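You operate a simulated robot arm through the tools that you are given. There is no shell and no other tool. Be economical: measure what you need, move in short steps, check, and stop when the job is done.

The job below is to be done with a simulated two-armed robot. You get a single attempt, and the scene is never put back.

TASK
Take the blue filter and leave it on the bench edge. Put the meal tub on the upkeep top. Press the soap bar three times. Close the soap cover. Put the dip cup in the hand basin. Fetch the plain ball and set it on the jig bed. Fetch the dough paddle and stand it on the bench edge. Put the card tub marked "No. 4  66 cm" from the steel top on top of the square screen and the card tub marked "No. 2  49 cm" on the boxing top. Fetch the scouring pad and set it on top of the green dustpan. Shut the bench drawer. Take the garlic tub and put it in the square pan. Take the bran ball and leave it on the upkeep top. Do these in any order. Set down upright: blue filter, dough paddle, card tub, garlic tub.
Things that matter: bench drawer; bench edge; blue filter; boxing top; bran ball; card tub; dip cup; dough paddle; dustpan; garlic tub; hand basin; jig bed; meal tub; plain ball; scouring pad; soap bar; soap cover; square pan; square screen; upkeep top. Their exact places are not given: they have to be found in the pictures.

It is judged by the outcome, as a careful person would: the job done as asked, and still so three seconds after it is handed in. It fails if anything else is knocked over, pushed out of place, dropped, spilled or broken. A push-on lid holds only when it is set on centred and level and pressed home; a screw cap is set on level and turned clockwise until tight.

THE ROBOT
Two 7-joint arms with two-finger parallel grippers on one trunk, on a base that drives. Base frame: it is fixed to the floor where the robot stands at the start and does not move with it; the origin is under the middle of the robot, x ahead of it, y to its left, z up. Lengths are in m, angles in degrees, forces in N, time in s.
The left shoulder is at the start at [0.07, 0.13, 1.095], the right one opposite. Places, roughly: bench drawer [-3, 3.4, 0.8]; bench edge (54x19 cm) [0.48, -1.62, 0.9]; blue filter (7x6x8 cm) [0.5, 0, 0.9]; boxing top [-3.4, -1.5, 0.9]; bran ball (7x7x4 cm) [-3.1, 0.7, 0.9]; card tub [-1.25, 0, 1]; dip cup (7x7x5 cm) [-1.4, 1, 0.9]; dough paddle (6x3x36 cm) [-1.7, 1.2, 0.8]; dustpan (24x18x10 cm) [0.6, 0.2, 0.9]; garlic tub [-3.25, 0.75, 0.25]; hand basin (22x24 cm) [0.9, 2.02, 0.78]; jig bed (23x17 cm) [-3.16, 3.78, 0.9]; meal tub [0.5, 1, 1]; plain ball (7x7x4 cm) [-1.5, 0.9, 0.9]; scouring pad (9x6x6 cm) [-1.6, 3, 0.9]; soap bar [1, 2.2, 1.3]; soap cover [1, 2.1, 1.4]; square pan (13x15x3 cm) [-3.1, 2.6, 0.9]; square screen (22x20x4 cm) [-1.3, -0.5, 0.9]; upkeep top [-3.4, 3.2, 0.9]. Payload 1.57 kg a hand.
The TCP of each hand is the grasp point between the finger pads, 0.03 m short of the fingertips. In the tool frame z runs along the fingers and y along their closing line. Largest opening 0.08 m; finger width 0.017, thickness 0.012; the body of the gripper, 0.04 by 0.082 m, starts 0.08 m behind the TCP.
Orientation is that of the tool frame in the base frame, as a unit quaternion [x, y, z, w]. With the fingers straight down and closing along the base's y, the tool's x points along the base's -x, its y along +y and its z along -z.

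THE INTERFACE
- The arms move only by the tool jog_arm. It takes "left_targets", "right_targets" or both (then of equal length, played together; a hand with none holds still); each is a list of rows, each a list of 3 entries, a list of its own where there are three numbers: the shift along the tool's x, y, z in m, then the turn, a rotation vector about the tool's x, y, z in degrees, then the finger opening in m, from 0 to 0.08. In form: [[[x, y, z], [wx, wy, wz], claw], ...]. A call has 1 to 12 rows; each row shifts and turns the commanded pose from where the row before left it, along the tool's axes as they then stand. Rows are played at 5 a second. More than 0.05 m and 8.6 degrees between two rows, or a gripper value outside its range, and nothing of the call is played. Where a pose cannot be reached the arm comes as near as it can. A force on the tool above 40 N (or 10 N above the force at the start of the call, whichever is more), or a blocked arm, ends the call early, and 0.2 s more pass. Each finger travels about 0.108 m/s and halts on what it meets, pressing with about 38 N; the grip force reading is that of the motor and also rises with nothing between the fingers. The clock runs only during rows and for 0.2 s after the last one: add rows that do not move to give the fingers time. The reply holds the time, the measured pose of the TCP, the force on the tool along the base axes, the opening and the grip force, in the units named above and with some noise, with the torque about the TCP (base axes, N m) and any sound that the robot's microphone picked up, and new pictures: "show" is both (left out), scene, wrist or none (wrist: the cameras of the hands that moved).
- Cameras (640 x 400 px; columns grow to the right, rows downward): "scene" is now at [0.1361, 0.0199, 1.3215]; the picture's right is [0.25, -0.97, 0.00], its down [-0.58, -0.15, -0.80] and it looks along [0.78, 0.20, -0.60] (base axes); focal length 253 px, centre (320, 200). "left" rides on the left gripper at [0.072, 0.007, -0.122] in its tool frame; the picture's right is [-0.09, 1.00, 0.00], its down [-0.84, -0.08, -0.54] and it looks along [-0.54, -0.05, 0.84] (tool axes); focal length 238 px, centre (320, 200). "right" rides on the right gripper at [0.072, -0.007, -0.122] in its tool frame; the picture's right is [0.09, 1.00, 0.00], its down [-0.84, 0.08, -0.54] and it looks along [-0.54, 0.05, 0.84] (tool axes); focal length 238 px, centre (320, 200).
- lift_body(by): slides the trunk up (or, below 0, down) by that many m; the arms and the scene camera ride with it, the base frame stays. It gives what a move gives, with no picture.
- drive_base(legs): drives the robot by 1 to 6 legs, each [ahead, left, turn to the left] in m, m and degrees, along the robot's own axes; the way and the turn of a leg run together, so that a leg with both is an arc; at most 1.5 m and 180 degrees a leg. The arms and the cameras ride along, it lands a little off, and it stops where it bumps. It gives what a move gives, and a new picture of the scene camera.
- head_to(pan, tilt): turns the head with the scene camera to pan (to the left, within 86 degrees either way) and tilt (down, from -29 to 69), counted from straight ahead of the robot. It gives what a move gives, and a new picture of the scene camera.
- measure_at(camera, pixels): for up to 12 pixels [column, row] of the newest picture of that camera ("zoom" is the newest enlarged one), the place [x, y, z] in the base frame of the surface seen there, good to about 0.002 m. The clock stands still meanwhile.
- zoom(camera, box): a new picture of the part [left, top, right, bottom] of that camera's present view, enlarged. The clock stands still meanwhile.
- hand_in(): hands the job in; it is judged then, once.

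Go step by step. Measure first, check grasps and placings, and put right what went wrong. The budget is 371 turns and 360 pictures, counting those below and the enlarged ones. Unless the task says otherwise, let go and move clear before handing in.

The tools are called after ">>>" as a command line: name --argument value ..., lists and objects as JSON in quotes. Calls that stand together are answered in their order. jog_arm: Moves the arms, as the interface text tells. Its arguments: {"type":"object","properties":{"left_targets":{"type":"array","items":{"type":"array"}},"right_targets":{"type":"array","items":{"type":"array"}},"show":{"type":"string","enum":["both","scene","wrist","none"]}},"required":[]} The other tools are called the same way: lift_body (by) slides the trunk up or down; drive_base (legs) drives the base; head_to (pan, tilt) turns the head that bears the scene camera; measure_at (camera, pixels) gives the place of the surface under pixels of a picture; zoom (camera, box) takes an enlarged picture of a part of a camera's view; hand_in () hands the job in.

At the start:

```text
t: 0.0
left_tcp_pos: [0.3577, 0.281, 1.1345]
left_orientation: [0.0, 1.0, 0.0, -0.001]
left_ft_force: [-0.3, -0.3, 0.1]
left_moment: [-0.01, -0.03, 0.01]
left_finger_gap: 0.0799
left_gripper_force: 0.1
right_tcp_pos: [0.3698, -0.08, 1.1356]
right_orientation: [0.0, 1.0, 0.0, 0.0]
right_ft_force: [0.0, 0.3, -1.2]
right_moment: [0.0, -0.01, 0.01]
right_finger_gap: 0.0801
right_gripper_force: 0.0
trunk travel left (down, up): [-0.733, 0.207]
robot x, y, heading: [0.0002, -0.0008, -0.1]
head pan, tilt: [14.4, 36.5]
```

scene: 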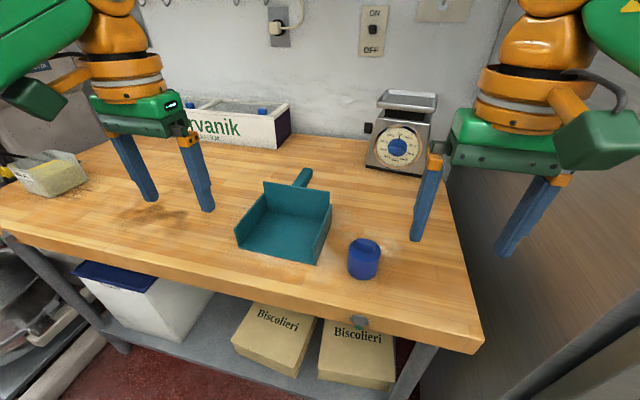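
right: 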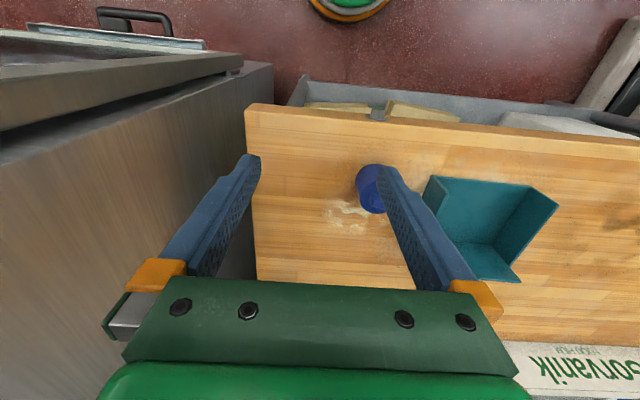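
left: 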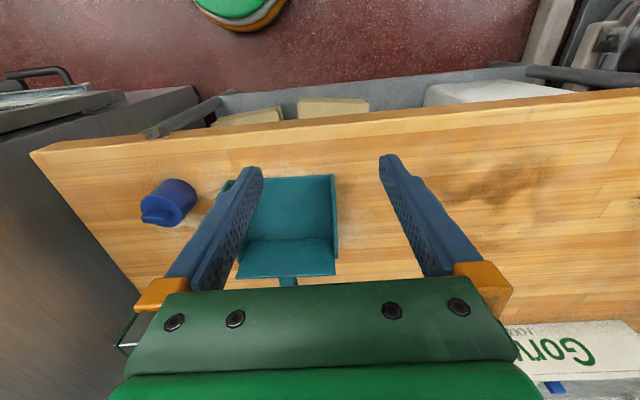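

The blue filter is at about (364,258) and the dustpan at (285,225). I'll measure these and look around.

>>> measure_at --camera "scene" --pixels '[[364, 243], [364, 265], [350, 245], [379, 245], [280, 245], [290, 210], [240, 240], [325, 250], [300, 178], [475, 340], [330, 210], [265, 190]]'

>>> zoom --camera "scene" --box '[220, 150, 440, 290]'

>>> head_to --pan 80 --tilt 20

>>> head_to --pan -70 --tilt 20

```text
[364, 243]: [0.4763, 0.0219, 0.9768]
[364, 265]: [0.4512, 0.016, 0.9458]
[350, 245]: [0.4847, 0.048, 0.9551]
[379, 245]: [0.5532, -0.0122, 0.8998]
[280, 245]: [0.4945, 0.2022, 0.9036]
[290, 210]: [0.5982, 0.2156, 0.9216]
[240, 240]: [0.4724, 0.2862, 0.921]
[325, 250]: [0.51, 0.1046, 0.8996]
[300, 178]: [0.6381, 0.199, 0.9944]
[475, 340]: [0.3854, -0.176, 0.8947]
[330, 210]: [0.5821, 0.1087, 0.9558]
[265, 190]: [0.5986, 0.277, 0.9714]
```

```text
2.86 times, centred on (330, 220) of scene
```

zoom: 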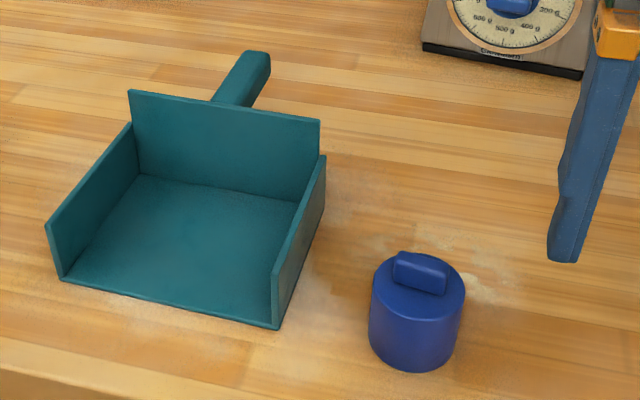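

```text
t: 1.4
left_tcp_pos: [0.3574, 0.2805, 1.1343]
left_orientation: [0.0, 1.0, 0.0, -0.001]
left_ft_force: [0.2, 0.6, 0.2]
left_moment: [-0.01, -0.01, -0.03]
left_finger_gap: 0.0801
left_gripper_force: 0.1
right_tcp_pos: [0.3702, -0.0794, 1.1361]
right_orientation: [0.001, 1.0, 0.001, 0.001]
right_ft_force: [0.3, -0.1, -0.6]
right_moment: [-0.02, 0.0, -0.02]
right_finger_gap: 0.0802
right_gripper_force: 0.0
trunk travel left (down, up): [-0.733, 0.207]
robot x, y, heading: [-0.0036, 0.0002, 0.1]
head pan, tilt: [80.0, 20.0]
```

scene: 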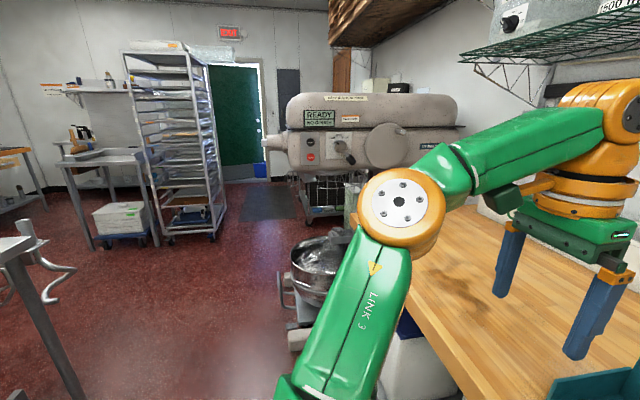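

```text
t: 3.7
left_tcp_pos: [0.3575, 0.2807, 1.1359]
left_orientation: [0.0, 1.0, 0.0, 0.0]
left_ft_force: [-0.3, 0.2, -0.4]
left_moment: [0.01, 0.0, 0.01]
left_finger_gap: 0.08
left_gripper_force: 0.2
right_tcp_pos: [0.3699, -0.0801, 1.1342]
right_orientation: [0.0, 1.0, 0.0, 0.002]
right_ft_force: [-0.4, 0.4, 0.1]
right_moment: [0.01, -0.01, 0.01]
right_finger_gap: 0.08
right_gripper_force: 0.0
trunk travel left (down, up): [-0.733, 0.207]
robot x, y, heading: [0.0033, -0.0004, 0.2]
head pan, tilt: [-70.0, 20.0]
```

scene: 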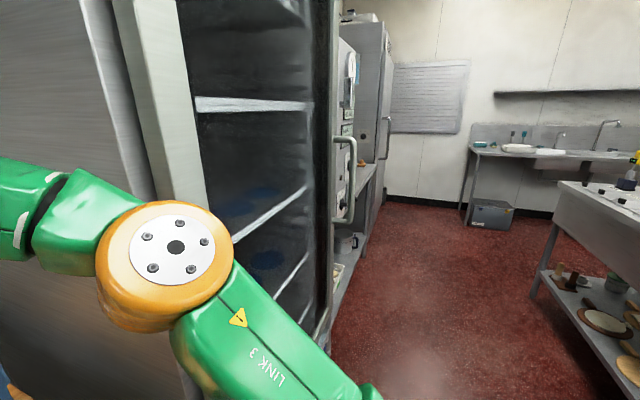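

The zoom picture shows the filter with a rib on top. I'll measure on it.

>>> measure_at --camera "zoom" --pixels '[[376, 285], [462, 285], [412, 315], [437, 257], [400, 256], [441, 268], [395, 277], [441, 290], [410, 360], [375, 340], [455, 350]]'

>>> head_to --pan 0 --tilt 50

```text
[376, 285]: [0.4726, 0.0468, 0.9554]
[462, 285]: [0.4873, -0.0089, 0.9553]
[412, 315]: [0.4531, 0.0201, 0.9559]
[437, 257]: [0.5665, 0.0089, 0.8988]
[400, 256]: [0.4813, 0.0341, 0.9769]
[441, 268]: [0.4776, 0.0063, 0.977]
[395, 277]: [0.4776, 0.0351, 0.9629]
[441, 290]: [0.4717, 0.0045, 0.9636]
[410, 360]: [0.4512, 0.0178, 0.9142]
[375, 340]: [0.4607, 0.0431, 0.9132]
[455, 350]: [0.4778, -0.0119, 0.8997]
```

```text
t: 5.1
left_tcp_pos: [0.3589, 0.2814, 1.1351]
left_orientation: [0.0, 1.0, 0.0, 0.0]
left_ft_force: [0.0, 0.0, 0.5]
left_moment: [0.02, 0.02, 0.02]
left_finger_gap: 0.0798
left_gripper_force: 0.2
right_tcp_pos: [0.3704, -0.0801, 1.135]
right_orientation: [-0.001, 1.0, 0.001, 0.001]
right_ft_force: [0.6, -0.7, 0.3]
right_moment: [0.01, -0.01, -0.01]
right_finger_gap: 0.0801
right_gripper_force: 0.1
trunk travel left (down, up): [-0.733, 0.207]
robot x, y, heading: [-0.0002, -0.0008, 0.2]
head pan, tilt: [0.0, 50.0]
```

scene: 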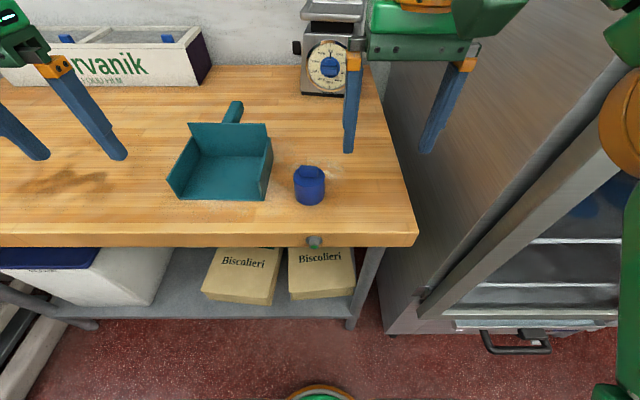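

The filter body is centred at about (0.478, 0.020), with a diameter of 0.06 and its top at 0.956. I'll reach for it with the right hand.

>>> jog_arm --right_targets '[[[-0.036, 0.0333, 0], [0, 0, 0], 0.08], [[-0.036, 0.0333, 0], [0, 0, 0], 0.08], [[-0.036, 0.0333, 0], [0, 0, 0], 0.08], [[0, 0, 0.04], [0, 0, 0], 0.08], [[0, 0, 0.04], [0, 0, 0], 0.08], [[0, 0, 0.04], [0, 0, 0], 0.08], [[0, 0, 0], [0, 0, 0], 0.08]]' --show "both"

```text
t: 6.7
left_tcp_pos: [0.3576, 0.2804, 1.1354]
left_orientation: [-0.001, 1.0, 0.0, 0.0]
left_ft_force: [-0.1, -0.7, 0.3]
left_moment: [-0.02, -0.02, -0.04]
left_finger_gap: 0.0799
left_gripper_force: 0.1
right_tcp_pos: [0.3979, 0.0014, 0.9588]
right_orientation: [0.0, 1.0, 0.0, 0.001]
right_ft_force: [-0.5, 0.2, 0.4]
right_moment: [0.03, 0.02, -0.02]
right_finger_gap: 0.0802
right_gripper_force: 0.1
right hand out of reach, approached as far as the arm can: row 1, 2, 3
trunk travel left (down, up): [-0.733, 0.207]
robot x, y, heading: [-0.0006, 0.0017, 0.1]
head pan, tilt: [0.0, 50.0]
```

scene: 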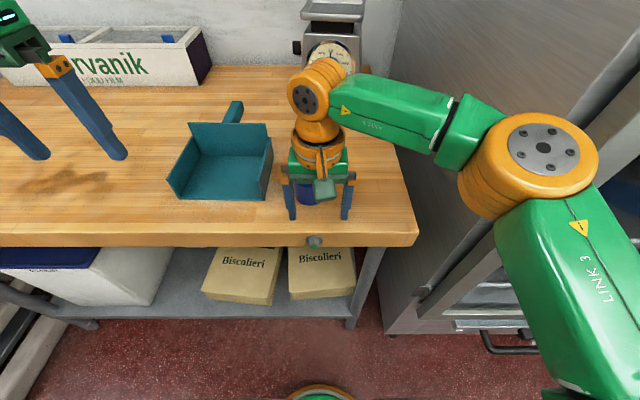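
right: 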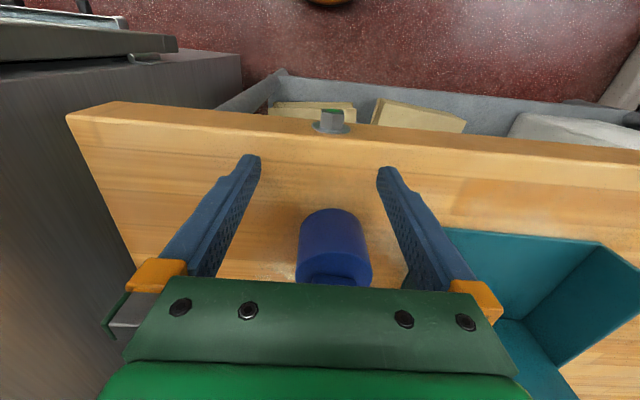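

The arm ran out of reach at that height. I'll shift y in place, then drive forward so the fingers straddle the filter.

>>> jog_arm --right_targets '[[[0.03, 0.018, 0], [0, 0, 0], 0.08], [[0, 0, 0], [0, 0, 0], 0.08]]' --show "none"

```text
t: 7.3
left_tcp_pos: [0.3576, 0.281, 1.1362]
left_orientation: [0.0, 1.0, 0.0, 0.0]
left_ft_force: [0.1, -0.4, 0.4]
left_moment: [-0.02, -0.01, 0.03]
left_finger_gap: 0.0802
left_gripper_force: 0.0
right_tcp_pos: [0.3651, 0.021, 0.9592]
right_orientation: [0.0, 1.0, 0.0, 0.002]
right_ft_force: [0.6, 0.5, -0.5]
right_moment: [0.02, -0.01, 0.01]
right_finger_gap: 0.0799
right_gripper_force: 0.0
trunk travel left (down, up): [-0.733, 0.207]
robot x, y, heading: [-0.0028, 0.0009, 0.0]
head pan, tilt: [0.0, 50.0]
```

>>> drive_base --legs '[[0.112, 0, 0]]'

```text
t: 8.5
left_tcp_pos: [0.4652, 0.2802, 1.1365]
left_orientation: [0.0, 1.0, 0.0, 0.001]
left_ft_force: [-0.4, 0.4, 0.2]
left_moment: [-0.01, 0.02, -0.01]
left_finger_gap: 0.0802
left_gripper_force: 0.1
right_tcp_pos: [0.476, 0.0194, 0.96]
right_orientation: [0.0, 1.0, 0.0, 0.002]
right_ft_force: [1.8, 0.3, 0.1]
right_moment: [0.01, 0.01, 0.02]
right_finger_gap: 0.0802
right_gripper_force: 0.0
trunk travel left (down, up): [-0.733, 0.207]
robot x, y, heading: [0.1108, -0.0009, -0.0]
head pan, tilt: [0.0, 50.0]
```

scene: 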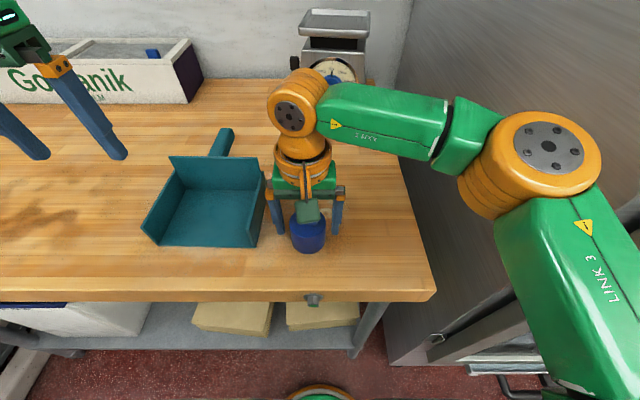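

The fingers straddle the filter. I'll lower, grip and lift.

>>> jog_arm --right_targets '[[[0, 0, 0.02], [0, 0, 0], 0.08], [[0, 0, 0], [0, 0, 0], 0.05], [[0, 0, 0], [0, 0, 0], 0.05], [[0, 0, 0], [0, 0, 0], 0.05], [[0, 0, -0.04], [0, 0, 0], 0.05], [[0, 0, -0.04], [0, 0, 0], 0.05], [[0, 0, -0.03], [0, 0, 0], 0.05]]' --show "wrist"

```text
t: 10.1
left_tcp_pos: [0.4687, 0.2811, 1.1341]
left_orientation: [-0.001, 1.0, 0.0, 0.0]
left_ft_force: [-0.5, -0.2, 0.3]
left_moment: [-0.01, -0.02, -0.01]
left_finger_gap: 0.0799
left_gripper_force: 0.1
right_tcp_pos: [0.4789, 0.021, 1.0494]
right_orientation: [0.0, 1.0, 0.001, 0.0]
right_ft_force: [-0.1, 0.2, -0.7]
right_moment: [-0.01, -0.01, -0.04]
right_finger_gap: 0.0599
right_gripper_force: 38.5
trunk travel left (down, up): [-0.733, 0.207]
robot x, y, heading: [0.1112, -0.0048, 0.0]
head pan, tilt: [0.0, 50.0]
```

right: 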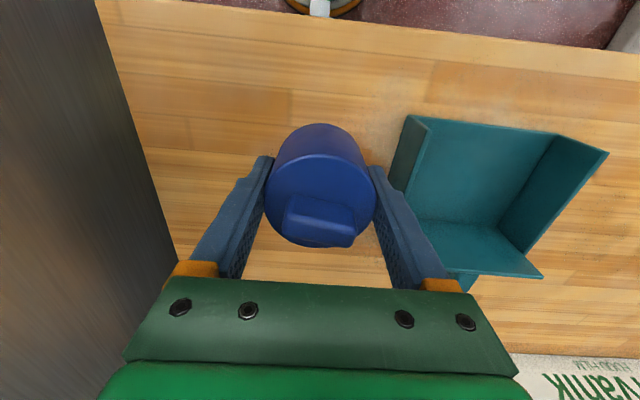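

The filter is held at width 0.060. I'll back off 0.35 and look to the right for the bench edge.

>>> drive_base --legs '[[-0.35, 0, 0]]'

>>> head_to --pan -80 --tilt 25

```text
t: 12.4
left_tcp_pos: [0.1132, 0.2797, 1.1336]
left_orientation: [0.001, 1.0, 0.0, 0.0]
left_ft_force: [-0.2, 0.1, -0.6]
left_moment: [0.03, 0.0, 0.02]
left_finger_gap: 0.0802
left_gripper_force: 0.1
right_tcp_pos: [0.123, 0.0192, 1.0478]
right_orientation: [0.0, 1.0, 0.001, -0.001]
right_ft_force: [-0.4, -0.6, -1.8]
right_moment: [-0.01, 0.01, 0.01]
right_finger_gap: 0.0596
right_gripper_force: 38.0
trunk travel left (down, up): [-0.733, 0.207]
robot x, y, heading: [-0.2445, -0.0042, -0.1]
head pan, tilt: [0.0, 50.0]
```

scene: 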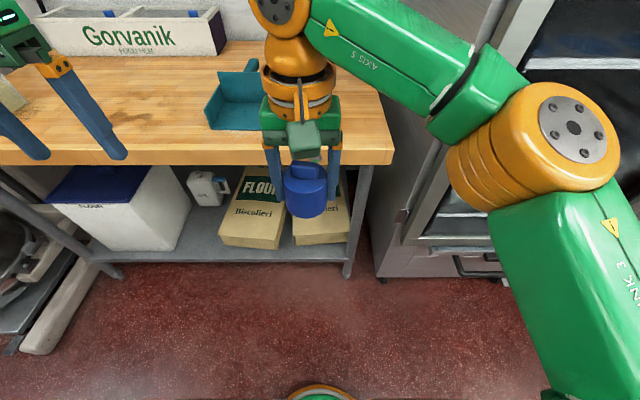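

```text
t: 13.9
left_tcp_pos: [0.1131, 0.2789, 1.1352]
left_orientation: [0.001, 1.0, 0.0, 0.001]
left_ft_force: [0.3, -0.2, 0.0]
left_moment: [0.03, 0.02, 0.01]
left_finger_gap: 0.0802
left_gripper_force: 0.1
right_tcp_pos: [0.1228, 0.0193, 1.0482]
right_orientation: [0.001, 1.0, 0.001, 0.001]
right_ft_force: [-0.7, 0.3, -0.4]
right_moment: [-0.01, 0.01, -0.03]
right_finger_gap: 0.0598
right_gripper_force: 38.5
trunk travel left (down, up): [-0.733, 0.207]
robot x, y, heading: [-0.241, 0.0009, -0.2]
head pan, tilt: [-80.0, 25.0]
```

scene: 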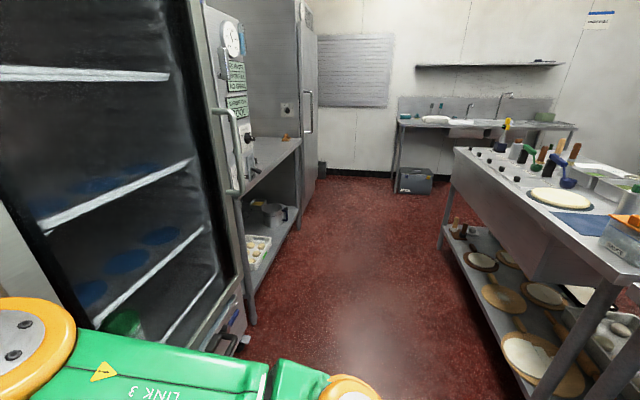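

I'll measure the bench corners, the fridge handle and the steel top edge.

>>> measure_at --camera "scene" --pixels '[[246, 188], [298, 143], [262, 160], [285, 137], [228, 150], [460, 160], [590, 268], [252, 318], [555, 395], [365, 330]]'

>>> zoom --camera "scene" --box '[440, 110, 640, 235]'

```text
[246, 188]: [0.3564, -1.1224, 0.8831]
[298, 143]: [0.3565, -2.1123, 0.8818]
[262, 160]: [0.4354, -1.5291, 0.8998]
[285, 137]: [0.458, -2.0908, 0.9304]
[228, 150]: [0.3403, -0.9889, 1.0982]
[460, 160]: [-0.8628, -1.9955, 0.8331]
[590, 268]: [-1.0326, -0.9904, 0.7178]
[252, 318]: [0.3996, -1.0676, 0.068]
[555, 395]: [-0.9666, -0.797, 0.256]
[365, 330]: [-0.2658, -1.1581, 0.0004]
```

```text
3.20 times, centred on (540, 172) of scene
```

zoom: 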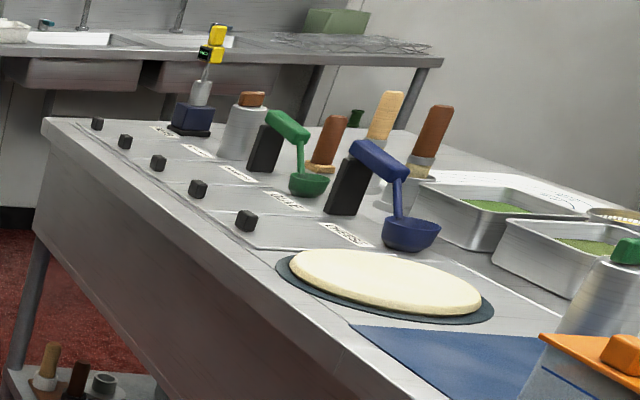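

>>> measure_at --camera "scene" --pixels '[[15, 330], [70, 340], [350, 390], [285, 133], [260, 145], [275, 170]]'

>>> drive_base --legs '[[0, -1.49, 0]]'

```text
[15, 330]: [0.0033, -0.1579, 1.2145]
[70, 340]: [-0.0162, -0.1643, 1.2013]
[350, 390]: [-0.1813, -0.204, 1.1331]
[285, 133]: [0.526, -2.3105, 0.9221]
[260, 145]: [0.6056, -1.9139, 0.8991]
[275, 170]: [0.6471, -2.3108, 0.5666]
```

```text
t: 21.4
left_tcp_pos: [0.1003, -1.2311, 1.1339]
left_orientation: [0.011, 1.0, 0.0, 0.0]
left_ft_force: [-0.5, 0.6, -0.2]
left_moment: [0.05, -0.01, -0.01]
left_finger_gap: 0.0801
left_gripper_force: 0.0
right_tcp_pos: [0.1047, -1.4911, 1.0487]
right_orientation: [0.011, 1.0, 0.001, 0.0]
right_ft_force: [-0.5, 0.0, -2.2]
right_moment: [-0.01, 0.02, -0.05]
right_finger_gap: 0.0595
right_gripper_force: 37.9
trunk travel left (down, up): [-0.733, 0.207]
robot x, y, heading: [-0.262, -1.4997, -1.3]
head pan, tilt: [-80.0, 25.0]
```

scene: 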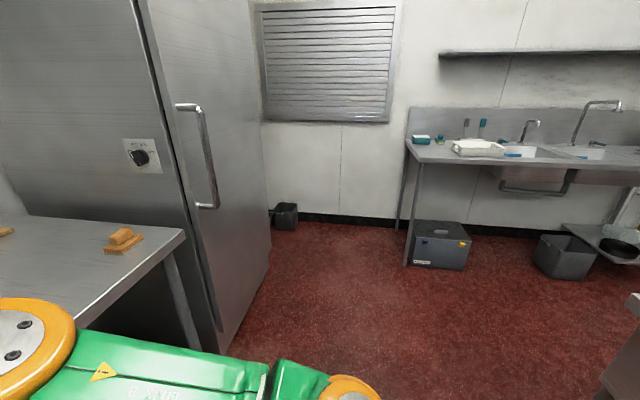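

The elbow stays close to the body, which is good. I'll look at the bench in front.

>>> head_to --pan -10 --tilt 35

```text
t: 22.8
left_tcp_pos: [0.0995, -1.2313, 1.1348]
left_orientation: [0.012, 1.0, 0.0, 0.0]
left_ft_force: [1.1, -1.2, 0.0]
left_moment: [-0.01, 0.01, -0.04]
left_finger_gap: 0.0803
left_gripper_force: 0.0
right_tcp_pos: [0.1056, -1.4924, 1.0487]
right_orientation: [0.011, 1.0, 0.0, 0.001]
right_ft_force: [-0.4, 0.6, -1.1]
right_moment: [0.0, 0.02, 0.0]
right_finger_gap: 0.0594
right_gripper_force: 38.2
trunk travel left (down, up): [-0.733, 0.207]
robot x, y, heading: [-0.2661, -1.4997, -1.4]
head pan, tilt: [-10.0, 35.0]
```

scene: 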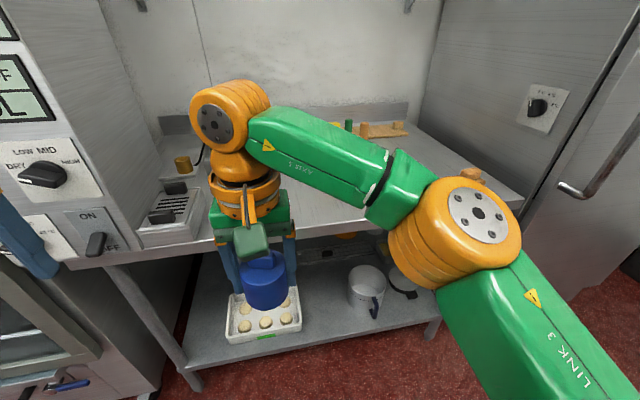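

>>> measure_at --camera "scene" --pixels '[[180, 228], [200, 222], [160, 215], [320, 215], [430, 165], [100, 255], [183, 165], [475, 178], [380, 130], [60, 180]]'

>>> drive_base --legs '[[0, -0.1, 1.4]]'

```text
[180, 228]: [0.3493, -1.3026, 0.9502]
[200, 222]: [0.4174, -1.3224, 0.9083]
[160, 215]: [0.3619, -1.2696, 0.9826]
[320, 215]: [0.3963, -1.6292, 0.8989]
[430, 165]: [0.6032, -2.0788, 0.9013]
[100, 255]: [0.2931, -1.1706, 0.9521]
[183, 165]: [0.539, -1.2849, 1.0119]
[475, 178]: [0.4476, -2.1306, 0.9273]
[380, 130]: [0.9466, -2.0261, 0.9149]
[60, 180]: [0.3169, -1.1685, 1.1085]
```

```text
t: 24.0
left_tcp_pos: [0.0912, -1.3204, 1.1333]
left_orientation: [-0.002, 1.0, -0.002, -0.001]
left_ft_force: [-0.5, -0.3, -0.2]
left_moment: [0.0, -0.01, 0.0]
left_finger_gap: 0.0799
left_gripper_force: 0.1
right_tcp_pos: [0.1044, -1.5792, 1.0485]
right_orientation: [-0.002, 1.0, -0.001, 0.001]
right_ft_force: [-0.4, -1.0, -1.4]
right_moment: [-0.03, 0.02, 0.0]
right_finger_gap: 0.0593
right_gripper_force: 38.3
trunk travel left (down, up): [-0.733, 0.207]
robot x, y, heading: [-0.2647, -1.6042, 0.0]
head pan, tilt: [-10.0, 35.0]
```

scene: 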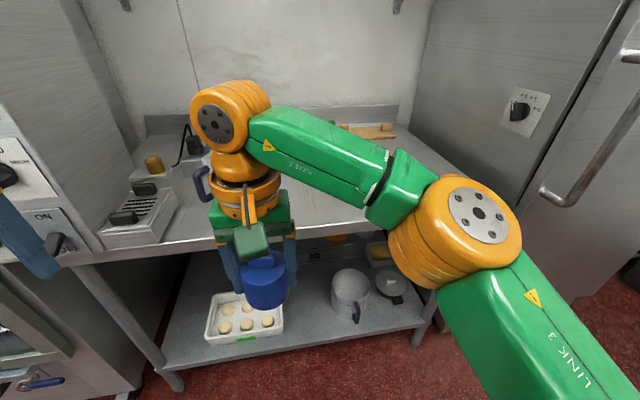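

>>> measure_at --camera "scene" --pixels '[[197, 185], [207, 160], [193, 135], [300, 215], [320, 200], [150, 190], [160, 220]]'

>>> zoom --camera "right" --box '[0, 0, 640, 400]'

```text
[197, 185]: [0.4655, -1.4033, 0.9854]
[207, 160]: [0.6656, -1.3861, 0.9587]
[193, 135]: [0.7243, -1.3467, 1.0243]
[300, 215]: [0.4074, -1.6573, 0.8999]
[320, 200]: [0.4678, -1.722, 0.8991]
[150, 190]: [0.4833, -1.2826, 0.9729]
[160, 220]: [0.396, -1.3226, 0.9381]
```

```text
1.00 times, centred on (320, 200) of right (not enlarged: the box is as wide or as high as the picture)
```

zoom: 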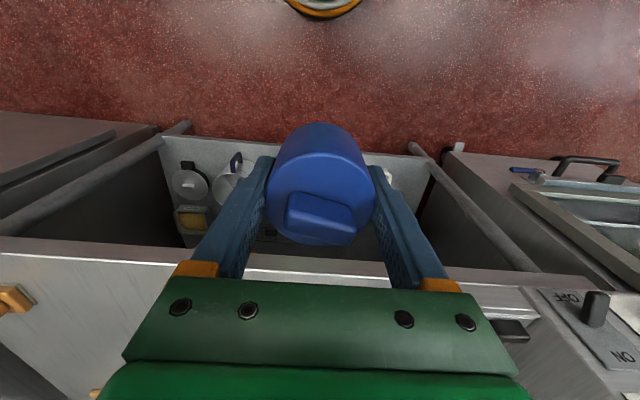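

A jug with a blue handle stands behind the gripper at y of about -1.4 to -1.55. I'll shift right 0.15 for a clear view.

>>> drive_base --legs '[[0, -0.15, 0]]'

```text
t: 25.3
left_tcp_pos: [0.0929, -1.4695, 1.1343]
left_orientation: [-0.002, 1.0, -0.001, 0.0]
left_ft_force: [0.3, 0.0, 0.2]
left_moment: [0.0, 0.01, -0.02]
left_finger_gap: 0.0802
left_gripper_force: 0.1
right_tcp_pos: [0.1031, -1.7294, 1.0493]
right_orientation: [-0.002, 1.0, 0.0, 0.001]
right_ft_force: [0.5, 1.1, -1.3]
right_moment: [-0.06, 0.03, -0.05]
right_finger_gap: 0.0591
right_gripper_force: 37.9
trunk travel left (down, up): [-0.733, 0.207]
robot x, y, heading: [-0.2647, -1.7529, 0.3]
head pan, tilt: [-10.0, 35.0]
```

scene: 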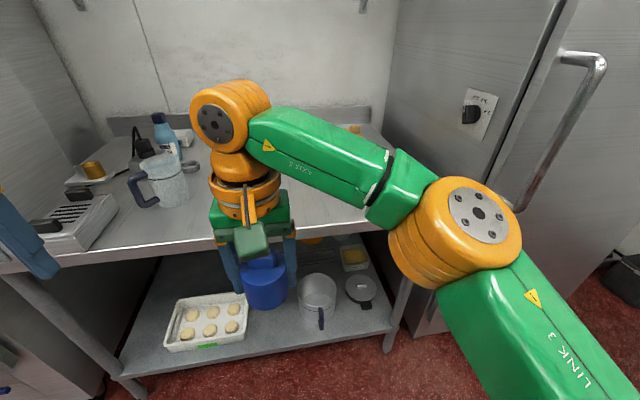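

>>> measure_at --camera "scene" --pixels '[[165, 157], [188, 180], [170, 200], [135, 195], [150, 165], [200, 235], [330, 220], [360, 200], [345, 180], [320, 205], [600, 70], [500, 190]]'

```text
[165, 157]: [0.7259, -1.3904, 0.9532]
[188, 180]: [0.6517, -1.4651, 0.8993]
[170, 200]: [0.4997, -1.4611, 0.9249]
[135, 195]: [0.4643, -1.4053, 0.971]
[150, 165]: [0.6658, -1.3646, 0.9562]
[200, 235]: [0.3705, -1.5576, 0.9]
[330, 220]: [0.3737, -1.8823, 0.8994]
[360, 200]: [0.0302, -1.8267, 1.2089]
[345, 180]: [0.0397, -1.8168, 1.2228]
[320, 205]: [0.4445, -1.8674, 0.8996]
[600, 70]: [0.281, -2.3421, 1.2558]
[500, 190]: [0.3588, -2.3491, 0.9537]
```

The jug's front is at x of about 0.50 and y about -1.46. I'll drive ahead to place the filter at about (0.44, -1.73).

>>> drive_base --legs '[[0.34, 0, 0]]'

```text
t: 27.6
left_tcp_pos: [0.4329, -1.472, 1.1367]
left_orientation: [-0.002, 1.0, 0.0, 0.001]
left_ft_force: [-0.1, 1.1, -0.5]
left_moment: [-0.03, -0.02, -0.01]
left_finger_gap: 0.0802
left_gripper_force: 0.1
right_tcp_pos: [0.4437, -1.7318, 1.0492]
right_orientation: [0.0, 1.0, 0.001, 0.002]
right_ft_force: [-1.1, -0.2, -1.5]
right_moment: [-0.01, -0.06, 0.02]
right_finger_gap: 0.059
right_gripper_force: 38.2
trunk travel left (down, up): [-0.733, 0.207]
robot x, y, heading: [0.0789, -1.7514, 0.2]
head pan, tilt: [-10.0, 35.0]
```

scene: 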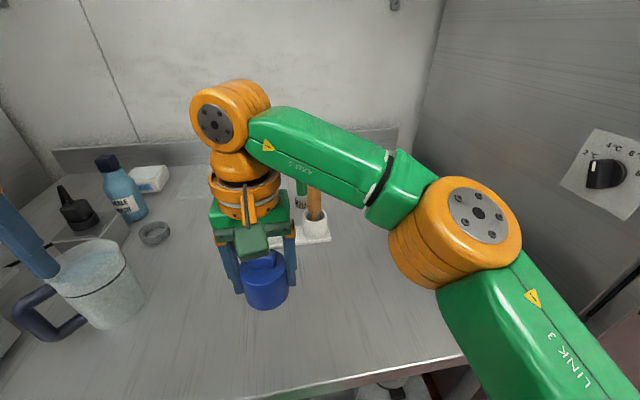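

Lowering the filter 0.108 m and releasing it.

>>> jog_arm --right_targets '[[[0, 0, 0.04], [0, 0, 0], 0.05], [[0, 0, 0.04], [0, 0, 0], 0.05], [[0, 0, 0.027], [0, 0, 0], 0.05], [[0, 0, 0], [0, 0, 0], 0.05], [[0, 0, 0], [0, 0, 0], 0.08], [[0, 0, 0], [0, 0, 0], 0.08], [[0, 0, -0.04], [0, 0, 0], 0.08], [[0, 0, -0.04], [0, 0, 0], 0.08], [[0, 0, -0.04], [0, 0, 0], 0.08]]' --show "wrist"

```text
t: 29.6
left_tcp_pos: [0.4336, -1.471, 1.135]
left_orientation: [-0.003, 1.0, -0.001, 0.0]
left_ft_force: [0.8, 0.7, -0.1]
left_moment: [-0.01, -0.01, -0.02]
left_finger_gap: 0.0799
left_gripper_force: 0.0
right_tcp_pos: [0.4439, -1.7331, 1.0628]
right_orientation: [-0.002, 1.0, 0.0, 0.001]
right_ft_force: [0.1, 0.6, 0.2]
right_moment: [0.0, 0.0, -0.01]
right_finger_gap: 0.0797
right_gripper_force: 0.1
trunk travel left (down, up): [-0.733, 0.207]
robot x, y, heading: [0.0783, -1.7509, 0.3]
head pan, tilt: [-10.0, 35.0]
```

right: 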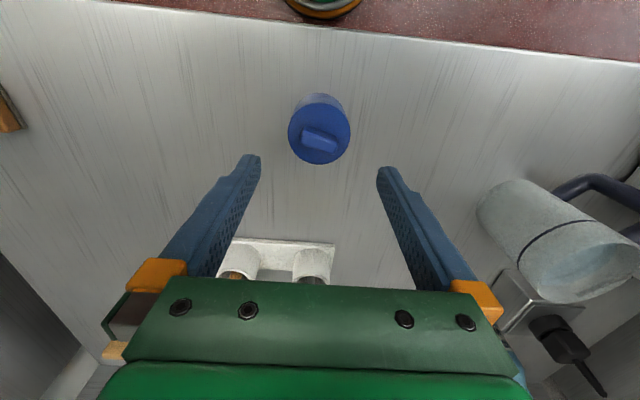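

The filter is standing on the bench. I'll back off and turn to the steel top behind.

>>> drive_base --legs '[[-0.36, 0, 0], [0, 0, 90], [1.2, 0, 0], [0, 0, 90]]'

```text
t: 45.3
left_tcp_pos: [-0.6771, -0.8473, 1.1341]
left_orientation: [1.0, 0.019, 0.001, 0.0]
left_ft_force: [0.5, 0.4, -0.4]
left_moment: [-0.01, 0.0, 0.0]
left_finger_gap: 0.08
left_gripper_force: 0.1
right_tcp_pos: [-0.6965, -0.5875, 1.0627]
right_orientation: [1.0, 0.019, 0.0, 0.001]
right_ft_force: [0.7, 0.4, 0.3]
right_moment: [-0.02, 0.0, 0.01]
right_finger_gap: 0.0797
right_gripper_force: 0.2
trunk travel left (down, up): [-0.733, 0.207]
robot x, y, heading: [-0.3291, -0.5559, -177.8]
head pan, tilt: [-10.0, 35.0]
```

scene: 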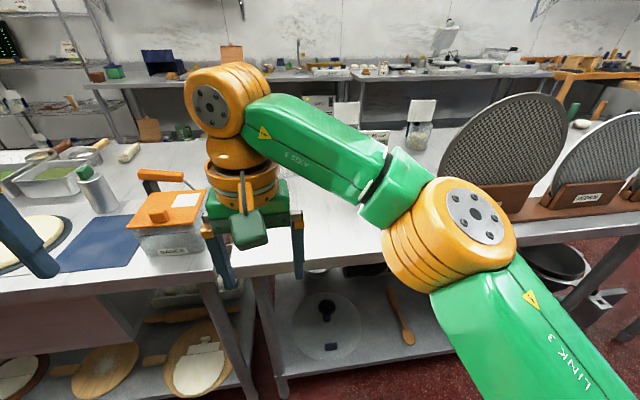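

I'll look right and left along the steel top.

>>> head_to --pan -55 --tilt 30

>>> head_to --pan 25 --tilt 30

```text
t: 46.4
left_tcp_pos: [-0.6761, -0.8477, 1.1354]
left_orientation: [1.0, 0.019, 0.0, 0.0]
left_ft_force: [0.2, -0.5, -0.1]
left_moment: [0.0, -0.02, -0.01]
left_finger_gap: 0.0801
left_gripper_force: 0.1
right_tcp_pos: [-0.6967, -0.588, 1.0623]
right_orientation: [1.0, 0.019, -0.001, 0.0]
right_ft_force: [0.1, 0.0, 1.0]
right_moment: [-0.01, -0.02, -0.02]
right_finger_gap: 0.0798
right_gripper_force: 0.2
trunk travel left (down, up): [-0.733, 0.207]
robot x, y, heading: [-0.3305, -0.5579, -178.0]
head pan, tilt: [-55.0, 30.0]
```

scene: 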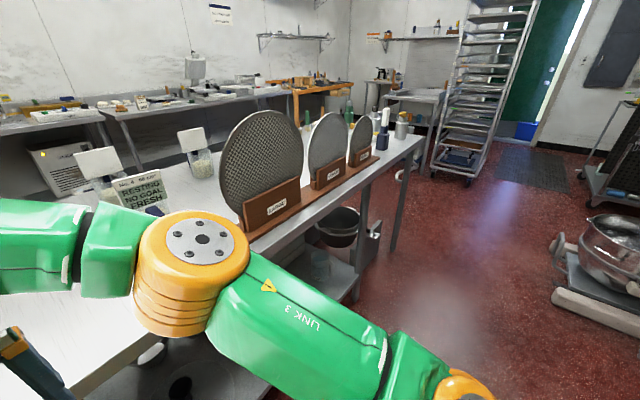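

```text
t: 48.0
left_tcp_pos: [-0.6758, -0.848, 1.1343]
left_orientation: [1.0, 0.018, 0.0, 0.001]
left_ft_force: [0.4, -0.1, -0.8]
left_moment: [-0.01, -0.02, -0.02]
left_finger_gap: 0.0799
left_gripper_force: 0.0
right_tcp_pos: [-0.6957, -0.5879, 1.0623]
right_orientation: [1.0, 0.018, -0.001, 0.001]
right_ft_force: [1.0, 0.7, 0.1]
right_moment: [-0.01, 0.0, -0.04]
right_finger_gap: 0.08
right_gripper_force: 0.1
trunk travel left (down, up): [-0.733, 0.207]
robot x, y, heading: [-0.3274, -0.5551, -177.9]
head pan, tilt: [25.0, 30.0]
```

scene: 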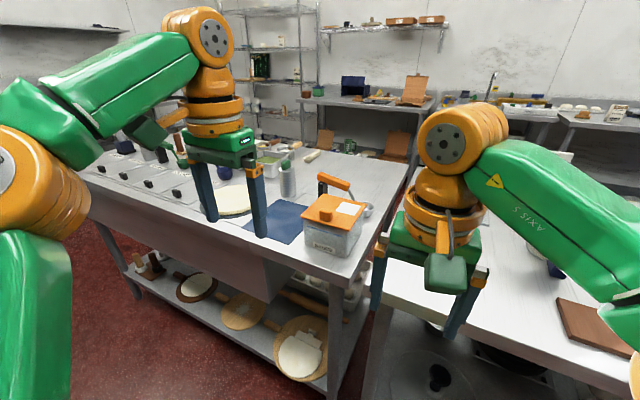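

I'll raise the trunk for a view over the arm and look towards the jars.

>>> lift_body --by 0.2

>>> head_to --pan -42 --tilt 30

```text
t: 50.1
left_tcp_pos: [-0.6775, -0.8477, 1.3354]
left_orientation: [1.0, 0.019, 0.0, 0.0]
left_ft_force: [-0.4, -0.7, -0.7]
left_moment: [0.02, -0.02, -0.04]
left_finger_gap: 0.08
left_gripper_force: 0.1
right_tcp_pos: [-0.6962, -0.5877, 1.2621]
right_orientation: [1.0, 0.019, -0.001, 0.001]
right_ft_force: [0.0, 0.0, 0.5]
right_moment: [-0.01, 0.04, -0.01]
right_finger_gap: 0.0801
right_gripper_force: 0.0
trunk travel left (down, up): [-0.933, 0.007]
robot x, y, heading: [-0.3295, -0.5559, -177.8]
head pan, tilt: [25.0, 30.0]
```

```text
t: 51.5
left_tcp_pos: [-0.6769, -0.8471, 1.3345]
left_orientation: [1.0, 0.019, 0.0, 0.0]
left_ft_force: [-0.4, 0.2, -0.5]
left_moment: [-0.01, 0.0, 0.01]
left_finger_gap: 0.0801
left_gripper_force: 0.0
right_tcp_pos: [-0.696, -0.5882, 1.2621]
right_orientation: [1.0, 0.019, -0.001, 0.001]
right_ft_force: [0.6, -0.3, -0.7]
right_moment: [0.0, -0.03, -0.02]
right_finger_gap: 0.0802
right_gripper_force: 0.0
trunk travel left (down, up): [-0.933, 0.007]
robot x, y, heading: [-0.3286, -0.555, -178.0]
head pan, tilt: [-42.0, 30.0]
```

scene: 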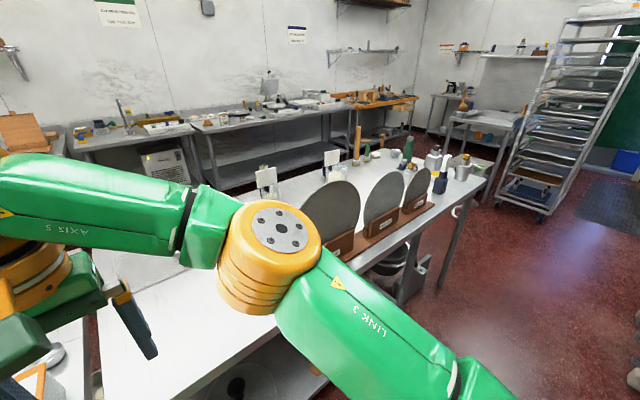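

>>> measure_at --camera "scene" --pixels '[[267, 178], [331, 158], [262, 192], [333, 175], [340, 242], [440, 212], [355, 260], [356, 130], [390, 140], [250, 135], [455, 180], [160, 150]]'

>>> zoom --camera "scene" --box '[230, 120, 480, 276]'

```text
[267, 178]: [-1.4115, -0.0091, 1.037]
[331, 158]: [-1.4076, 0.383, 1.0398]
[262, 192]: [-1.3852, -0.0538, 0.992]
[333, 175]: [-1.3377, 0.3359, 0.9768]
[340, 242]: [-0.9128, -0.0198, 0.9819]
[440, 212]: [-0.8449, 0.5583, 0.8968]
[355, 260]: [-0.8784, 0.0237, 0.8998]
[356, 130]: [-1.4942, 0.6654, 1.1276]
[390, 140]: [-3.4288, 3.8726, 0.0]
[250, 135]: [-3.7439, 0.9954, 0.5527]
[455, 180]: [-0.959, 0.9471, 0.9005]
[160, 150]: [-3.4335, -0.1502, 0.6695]
```

```text
2.56 times, centred on (355, 198) of scene
```

zoom: 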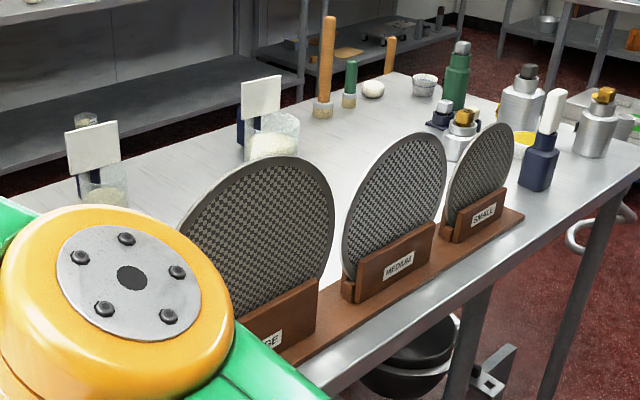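

The steel top spans x of about -0.85 to -1.75, with jars carrying cards, paddles in a holder, a ball and a small cup near y 0.7–1.0. I'll look toward +y to plan the drive.

>>> head_to --pan -86 --tilt 30

```text
t: 52.6
left_tcp_pos: [-0.6759, -0.8477, 1.3346]
left_orientation: [1.0, 0.018, 0.0, 0.0]
left_ft_force: [-0.4, 0.7, 0.2]
left_moment: [-0.01, 0.04, -0.04]
left_finger_gap: 0.0799
left_gripper_force: 0.1
right_tcp_pos: [-0.6951, -0.5892, 1.2626]
right_orientation: [1.0, 0.018, 0.0, 0.001]
right_ft_force: [-0.7, 0.1, -0.2]
right_moment: [0.0, -0.01, 0.02]
right_finger_gap: 0.08
right_gripper_force: 0.1
trunk travel left (down, up): [-0.933, 0.007]
robot x, y, heading: [-0.328, -0.558, -177.6]
head pan, tilt: [-85.9, 30.0]
```

scene: 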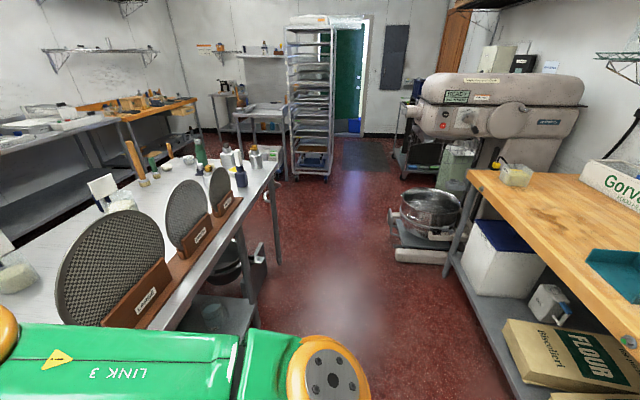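

>>> measure_at --camera "scene" --pixels '[[397, 255], [385, 210], [296, 175], [334, 175], [278, 165], [205, 148], [515, 172], [500, 185], [400, 165], [240, 155], [470, 175], [345, 250]]'

>>> zoom --camera "scene" --box '[380, 60, 620, 210]'

```text
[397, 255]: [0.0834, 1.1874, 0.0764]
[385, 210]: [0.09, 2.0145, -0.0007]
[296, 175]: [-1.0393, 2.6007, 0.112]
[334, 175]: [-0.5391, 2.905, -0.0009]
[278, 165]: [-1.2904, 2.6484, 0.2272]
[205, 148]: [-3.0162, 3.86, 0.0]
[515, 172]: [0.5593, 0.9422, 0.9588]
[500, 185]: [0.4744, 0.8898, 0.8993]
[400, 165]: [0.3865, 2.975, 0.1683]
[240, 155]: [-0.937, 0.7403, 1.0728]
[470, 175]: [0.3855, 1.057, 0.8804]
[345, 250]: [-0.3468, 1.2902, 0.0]
```

```text
2.67 times, centred on (500, 135) of scene
```

zoom: 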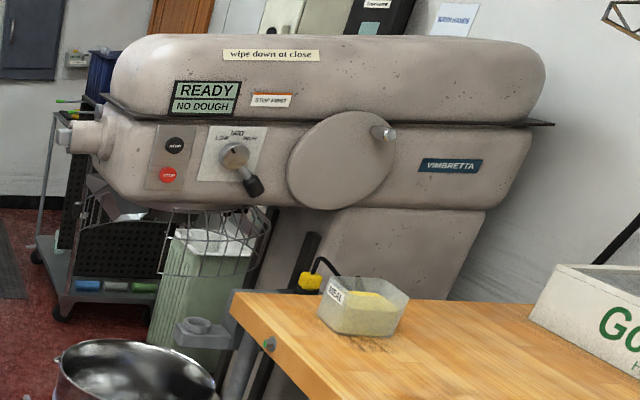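

The path is clear: corridor x from -0.85 to 0.08, rack at y ≥ 2.6. I'll drive to the table's far end at y of about 2, facing -y.

>>> drive_base --legs '[[0, -1.4, -2], [0, -1.1, 0], [0, 0, 90], [0, -1.1, 0]]'

>>> head_to --pan 10 --tilt 40

```text
t: 73.9
left_tcp_pos: [-1.1362, 1.5923, 1.3347]
left_orientation: [0.703, 0.711, 0.0, -0.001]
left_ft_force: [0.4, 1.0, -0.6]
left_moment: [0.01, 0.02, 0.03]
left_finger_gap: 0.0803
left_gripper_force: 0.0
right_tcp_pos: [-1.3975, 1.5809, 1.2619]
right_orientation: [0.703, 0.711, -0.001, 0.001]
right_ft_force: [0.4, -1.0, -0.6]
right_moment: [-0.01, 0.0, 0.0]
right_finger_gap: 0.0802
right_gripper_force: 0.1
trunk travel left (down, up): [-0.933, 0.007]
robot x, y, heading: [-1.4206, 1.944, -89.6]
head pan, tilt: [-85.9, 30.0]
```

scene: 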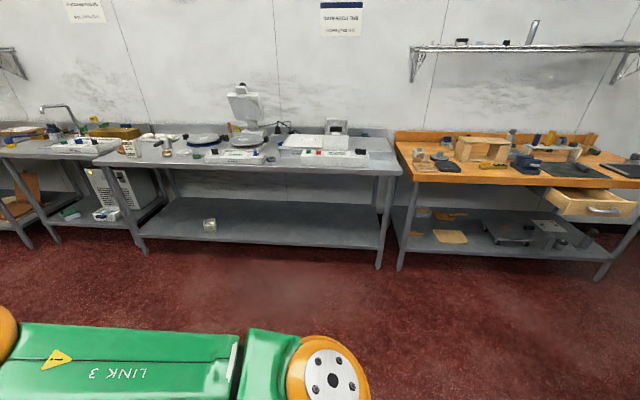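

```text
t: 75.7
left_tcp_pos: [-1.1375, 1.5929, 1.3347]
left_orientation: [0.703, 0.711, 0.0, 0.001]
left_ft_force: [-0.4, -0.3, -0.9]
left_moment: [-0.01, -0.01, 0.0]
left_finger_gap: 0.0798
left_gripper_force: 0.1
right_tcp_pos: [-1.3986, 1.5804, 1.2619]
right_orientation: [0.704, 0.711, 0.0, 0.002]
right_ft_force: [-0.8, 0.3, -0.2]
right_moment: [0.0, -0.01, 0.0]
right_finger_gap: 0.0801
right_gripper_force: 0.1
trunk travel left (down, up): [-0.933, 0.007]
robot x, y, heading: [-1.4249, 1.9458, -89.6]
head pan, tilt: [10.0, 40.0]
```

scene: 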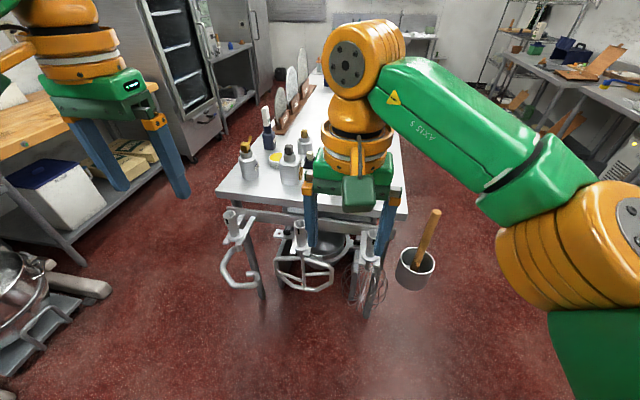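

The dough paddle stands in a holder at (425,245). I'll measure it and view the table with the right wrist camera.

>>> measure_at --camera "scene" --pixels '[[435, 213], [427, 238], [417, 265], [400, 262], [434, 265], [415, 285], [405, 210], [218, 192], [310, 215], [370, 245]]'

>>> zoom --camera "scene" --box '[360, 180, 480, 300]'

>>> zoom --camera "right" --box '[0, 0, 640, 400]'

```text
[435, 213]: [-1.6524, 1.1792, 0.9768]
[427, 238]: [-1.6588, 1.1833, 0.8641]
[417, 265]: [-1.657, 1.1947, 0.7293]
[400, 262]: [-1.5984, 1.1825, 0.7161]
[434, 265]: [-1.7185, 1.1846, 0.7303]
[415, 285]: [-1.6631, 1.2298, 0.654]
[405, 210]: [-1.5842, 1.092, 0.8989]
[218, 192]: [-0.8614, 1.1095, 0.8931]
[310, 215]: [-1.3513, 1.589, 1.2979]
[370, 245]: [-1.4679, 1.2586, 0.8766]
```

```text
3.33 times, centred on (420, 240) of scene
```

zoom: 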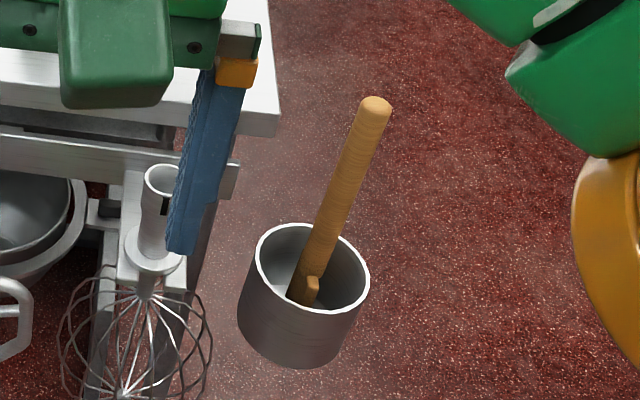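

```text
1.00 times, centred on (320, 200) of right (not enlarged: the box is as wide or as high as the picture)
```

zoom: 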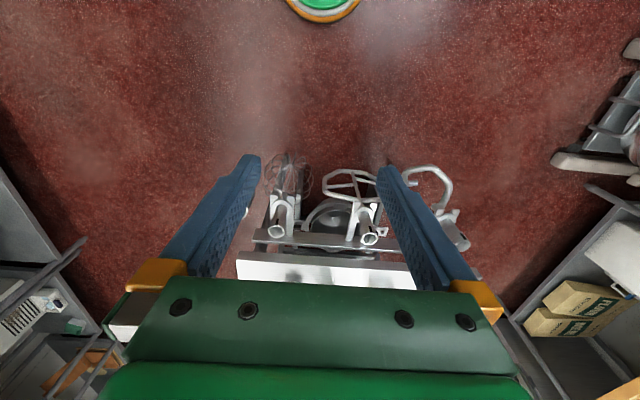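

The table ends at y = 1.10 with hooks hanging to y of about 1.26. I'll test the left arm's reach at cup height with the trunk raised.

>>> jog_arm --left_targets '[[[0, 0, 0.05], [0, 0, 0], 0.08], [[0, 0, 0.05], [0, 0, 0], 0.08], [[0, 0, 0.05], [0, 0, 0], 0.08], [[0, 0, 0.05], [0, 0, 0], 0.08], [[0, 0, 0.05], [0, 0, 0], 0.08], [[0, 0, 0.03], [0, 0, 0], 0.08], [[-0.04, 0, 0], [0, 0, 0], 0.08], [[-0.04, 0, 0], [0, 0, 0], 0.08], [[-0.04, 0, 0], [0, 0, 0], 0.08], [[-0.04, 0, 0], [0, 0, 0], 0.08], [[-0.04, 0, 0], [0, 0, 0], 0.08], [[0, 0, 0], [0, 0, 0], 0.08]]' --show "scene"

```text
t: 78.3
left_tcp_pos: [-1.1336, 1.504, 1.0859]
left_orientation: [0.703, 0.711, 0.0, 0.0]
left_ft_force: [-0.6, 0.5, -0.4]
left_moment: [-0.02, -0.01, 0.02]
left_finger_gap: 0.0799
left_gripper_force: 0.1
left hand out of reach, approached as far as the arm can: row 8, 9, 10, 11
right_tcp_pos: [-1.3976, 1.5812, 1.2625]
right_orientation: [0.703, 0.711, 0.0, 0.003]
right_ft_force: [-0.3, 0.1, 0.2]
right_moment: [0.01, 0.0, -0.02]
right_finger_gap: 0.0801
right_gripper_force: 0.1
trunk travel left (down, up): [-0.933, 0.007]
robot x, y, heading: [-1.4235, 1.9463, -89.5]
head pan, tilt: [10.0, 40.0]
```

scene: 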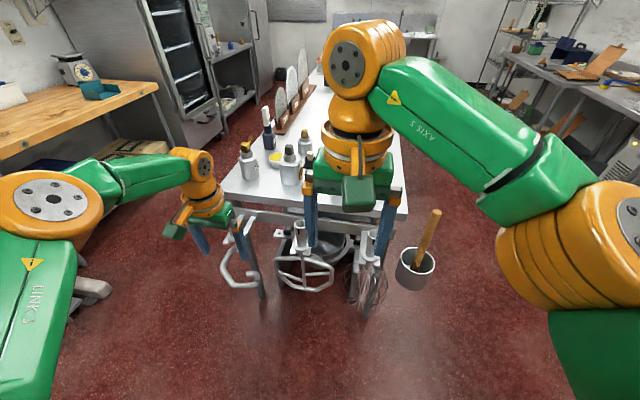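

It reached 0.44 ahead at z 1.09. I'll test whether lower down relative to the shoulder gives more reach.

>>> jog_arm --left_targets '[[[0, 0, 0.05], [0, 0, 0], 0.08], [[0, 0, 0.05], [0, 0, 0], 0.08], [[0, 0, 0.04], [0, 0, 0], 0.08], [[-0.03, 0, 0], [0, 0, 0], 0.08], [[-0.03, 0, 0], [0, 0, 0], 0.08], [[-0.03, 0, 0], [0, 0, 0], 0.08], [[-0.03, 0, 0], [0, 0, 0], 0.08], [[-0.03, 0, 0], [0, 0, 0], 0.08], [[0, 0, 0], [0, 0, 0], 0.08]]' --show "none"

```text
t: 80.3
left_tcp_pos: [-1.1268, 1.5184, 1.0517]
left_orientation: [0.704, 0.71, -0.001, 0.0]
left_ft_force: [-0.5, 0.2, 0.4]
left_moment: [0.0, -0.01, 0.0]
left_finger_gap: 0.0801
left_gripper_force: 0.0
left hand out of reach, approached as far as the arm can: row 1, 2, 3, 4, 5, 6, 7, 8
right_tcp_pos: [-1.3974, 1.5806, 1.2623]
right_orientation: [0.704, 0.71, 0.0, 0.0]
right_ft_force: [-0.8, -0.8, 0.0]
right_moment: [0.05, 0.03, 0.03]
right_finger_gap: 0.0801
right_gripper_force: 0.1
trunk travel left (down, up): [-0.933, 0.007]
robot x, y, heading: [-1.4238, 1.9502, -89.3]
head pan, tilt: [10.0, 40.0]
```

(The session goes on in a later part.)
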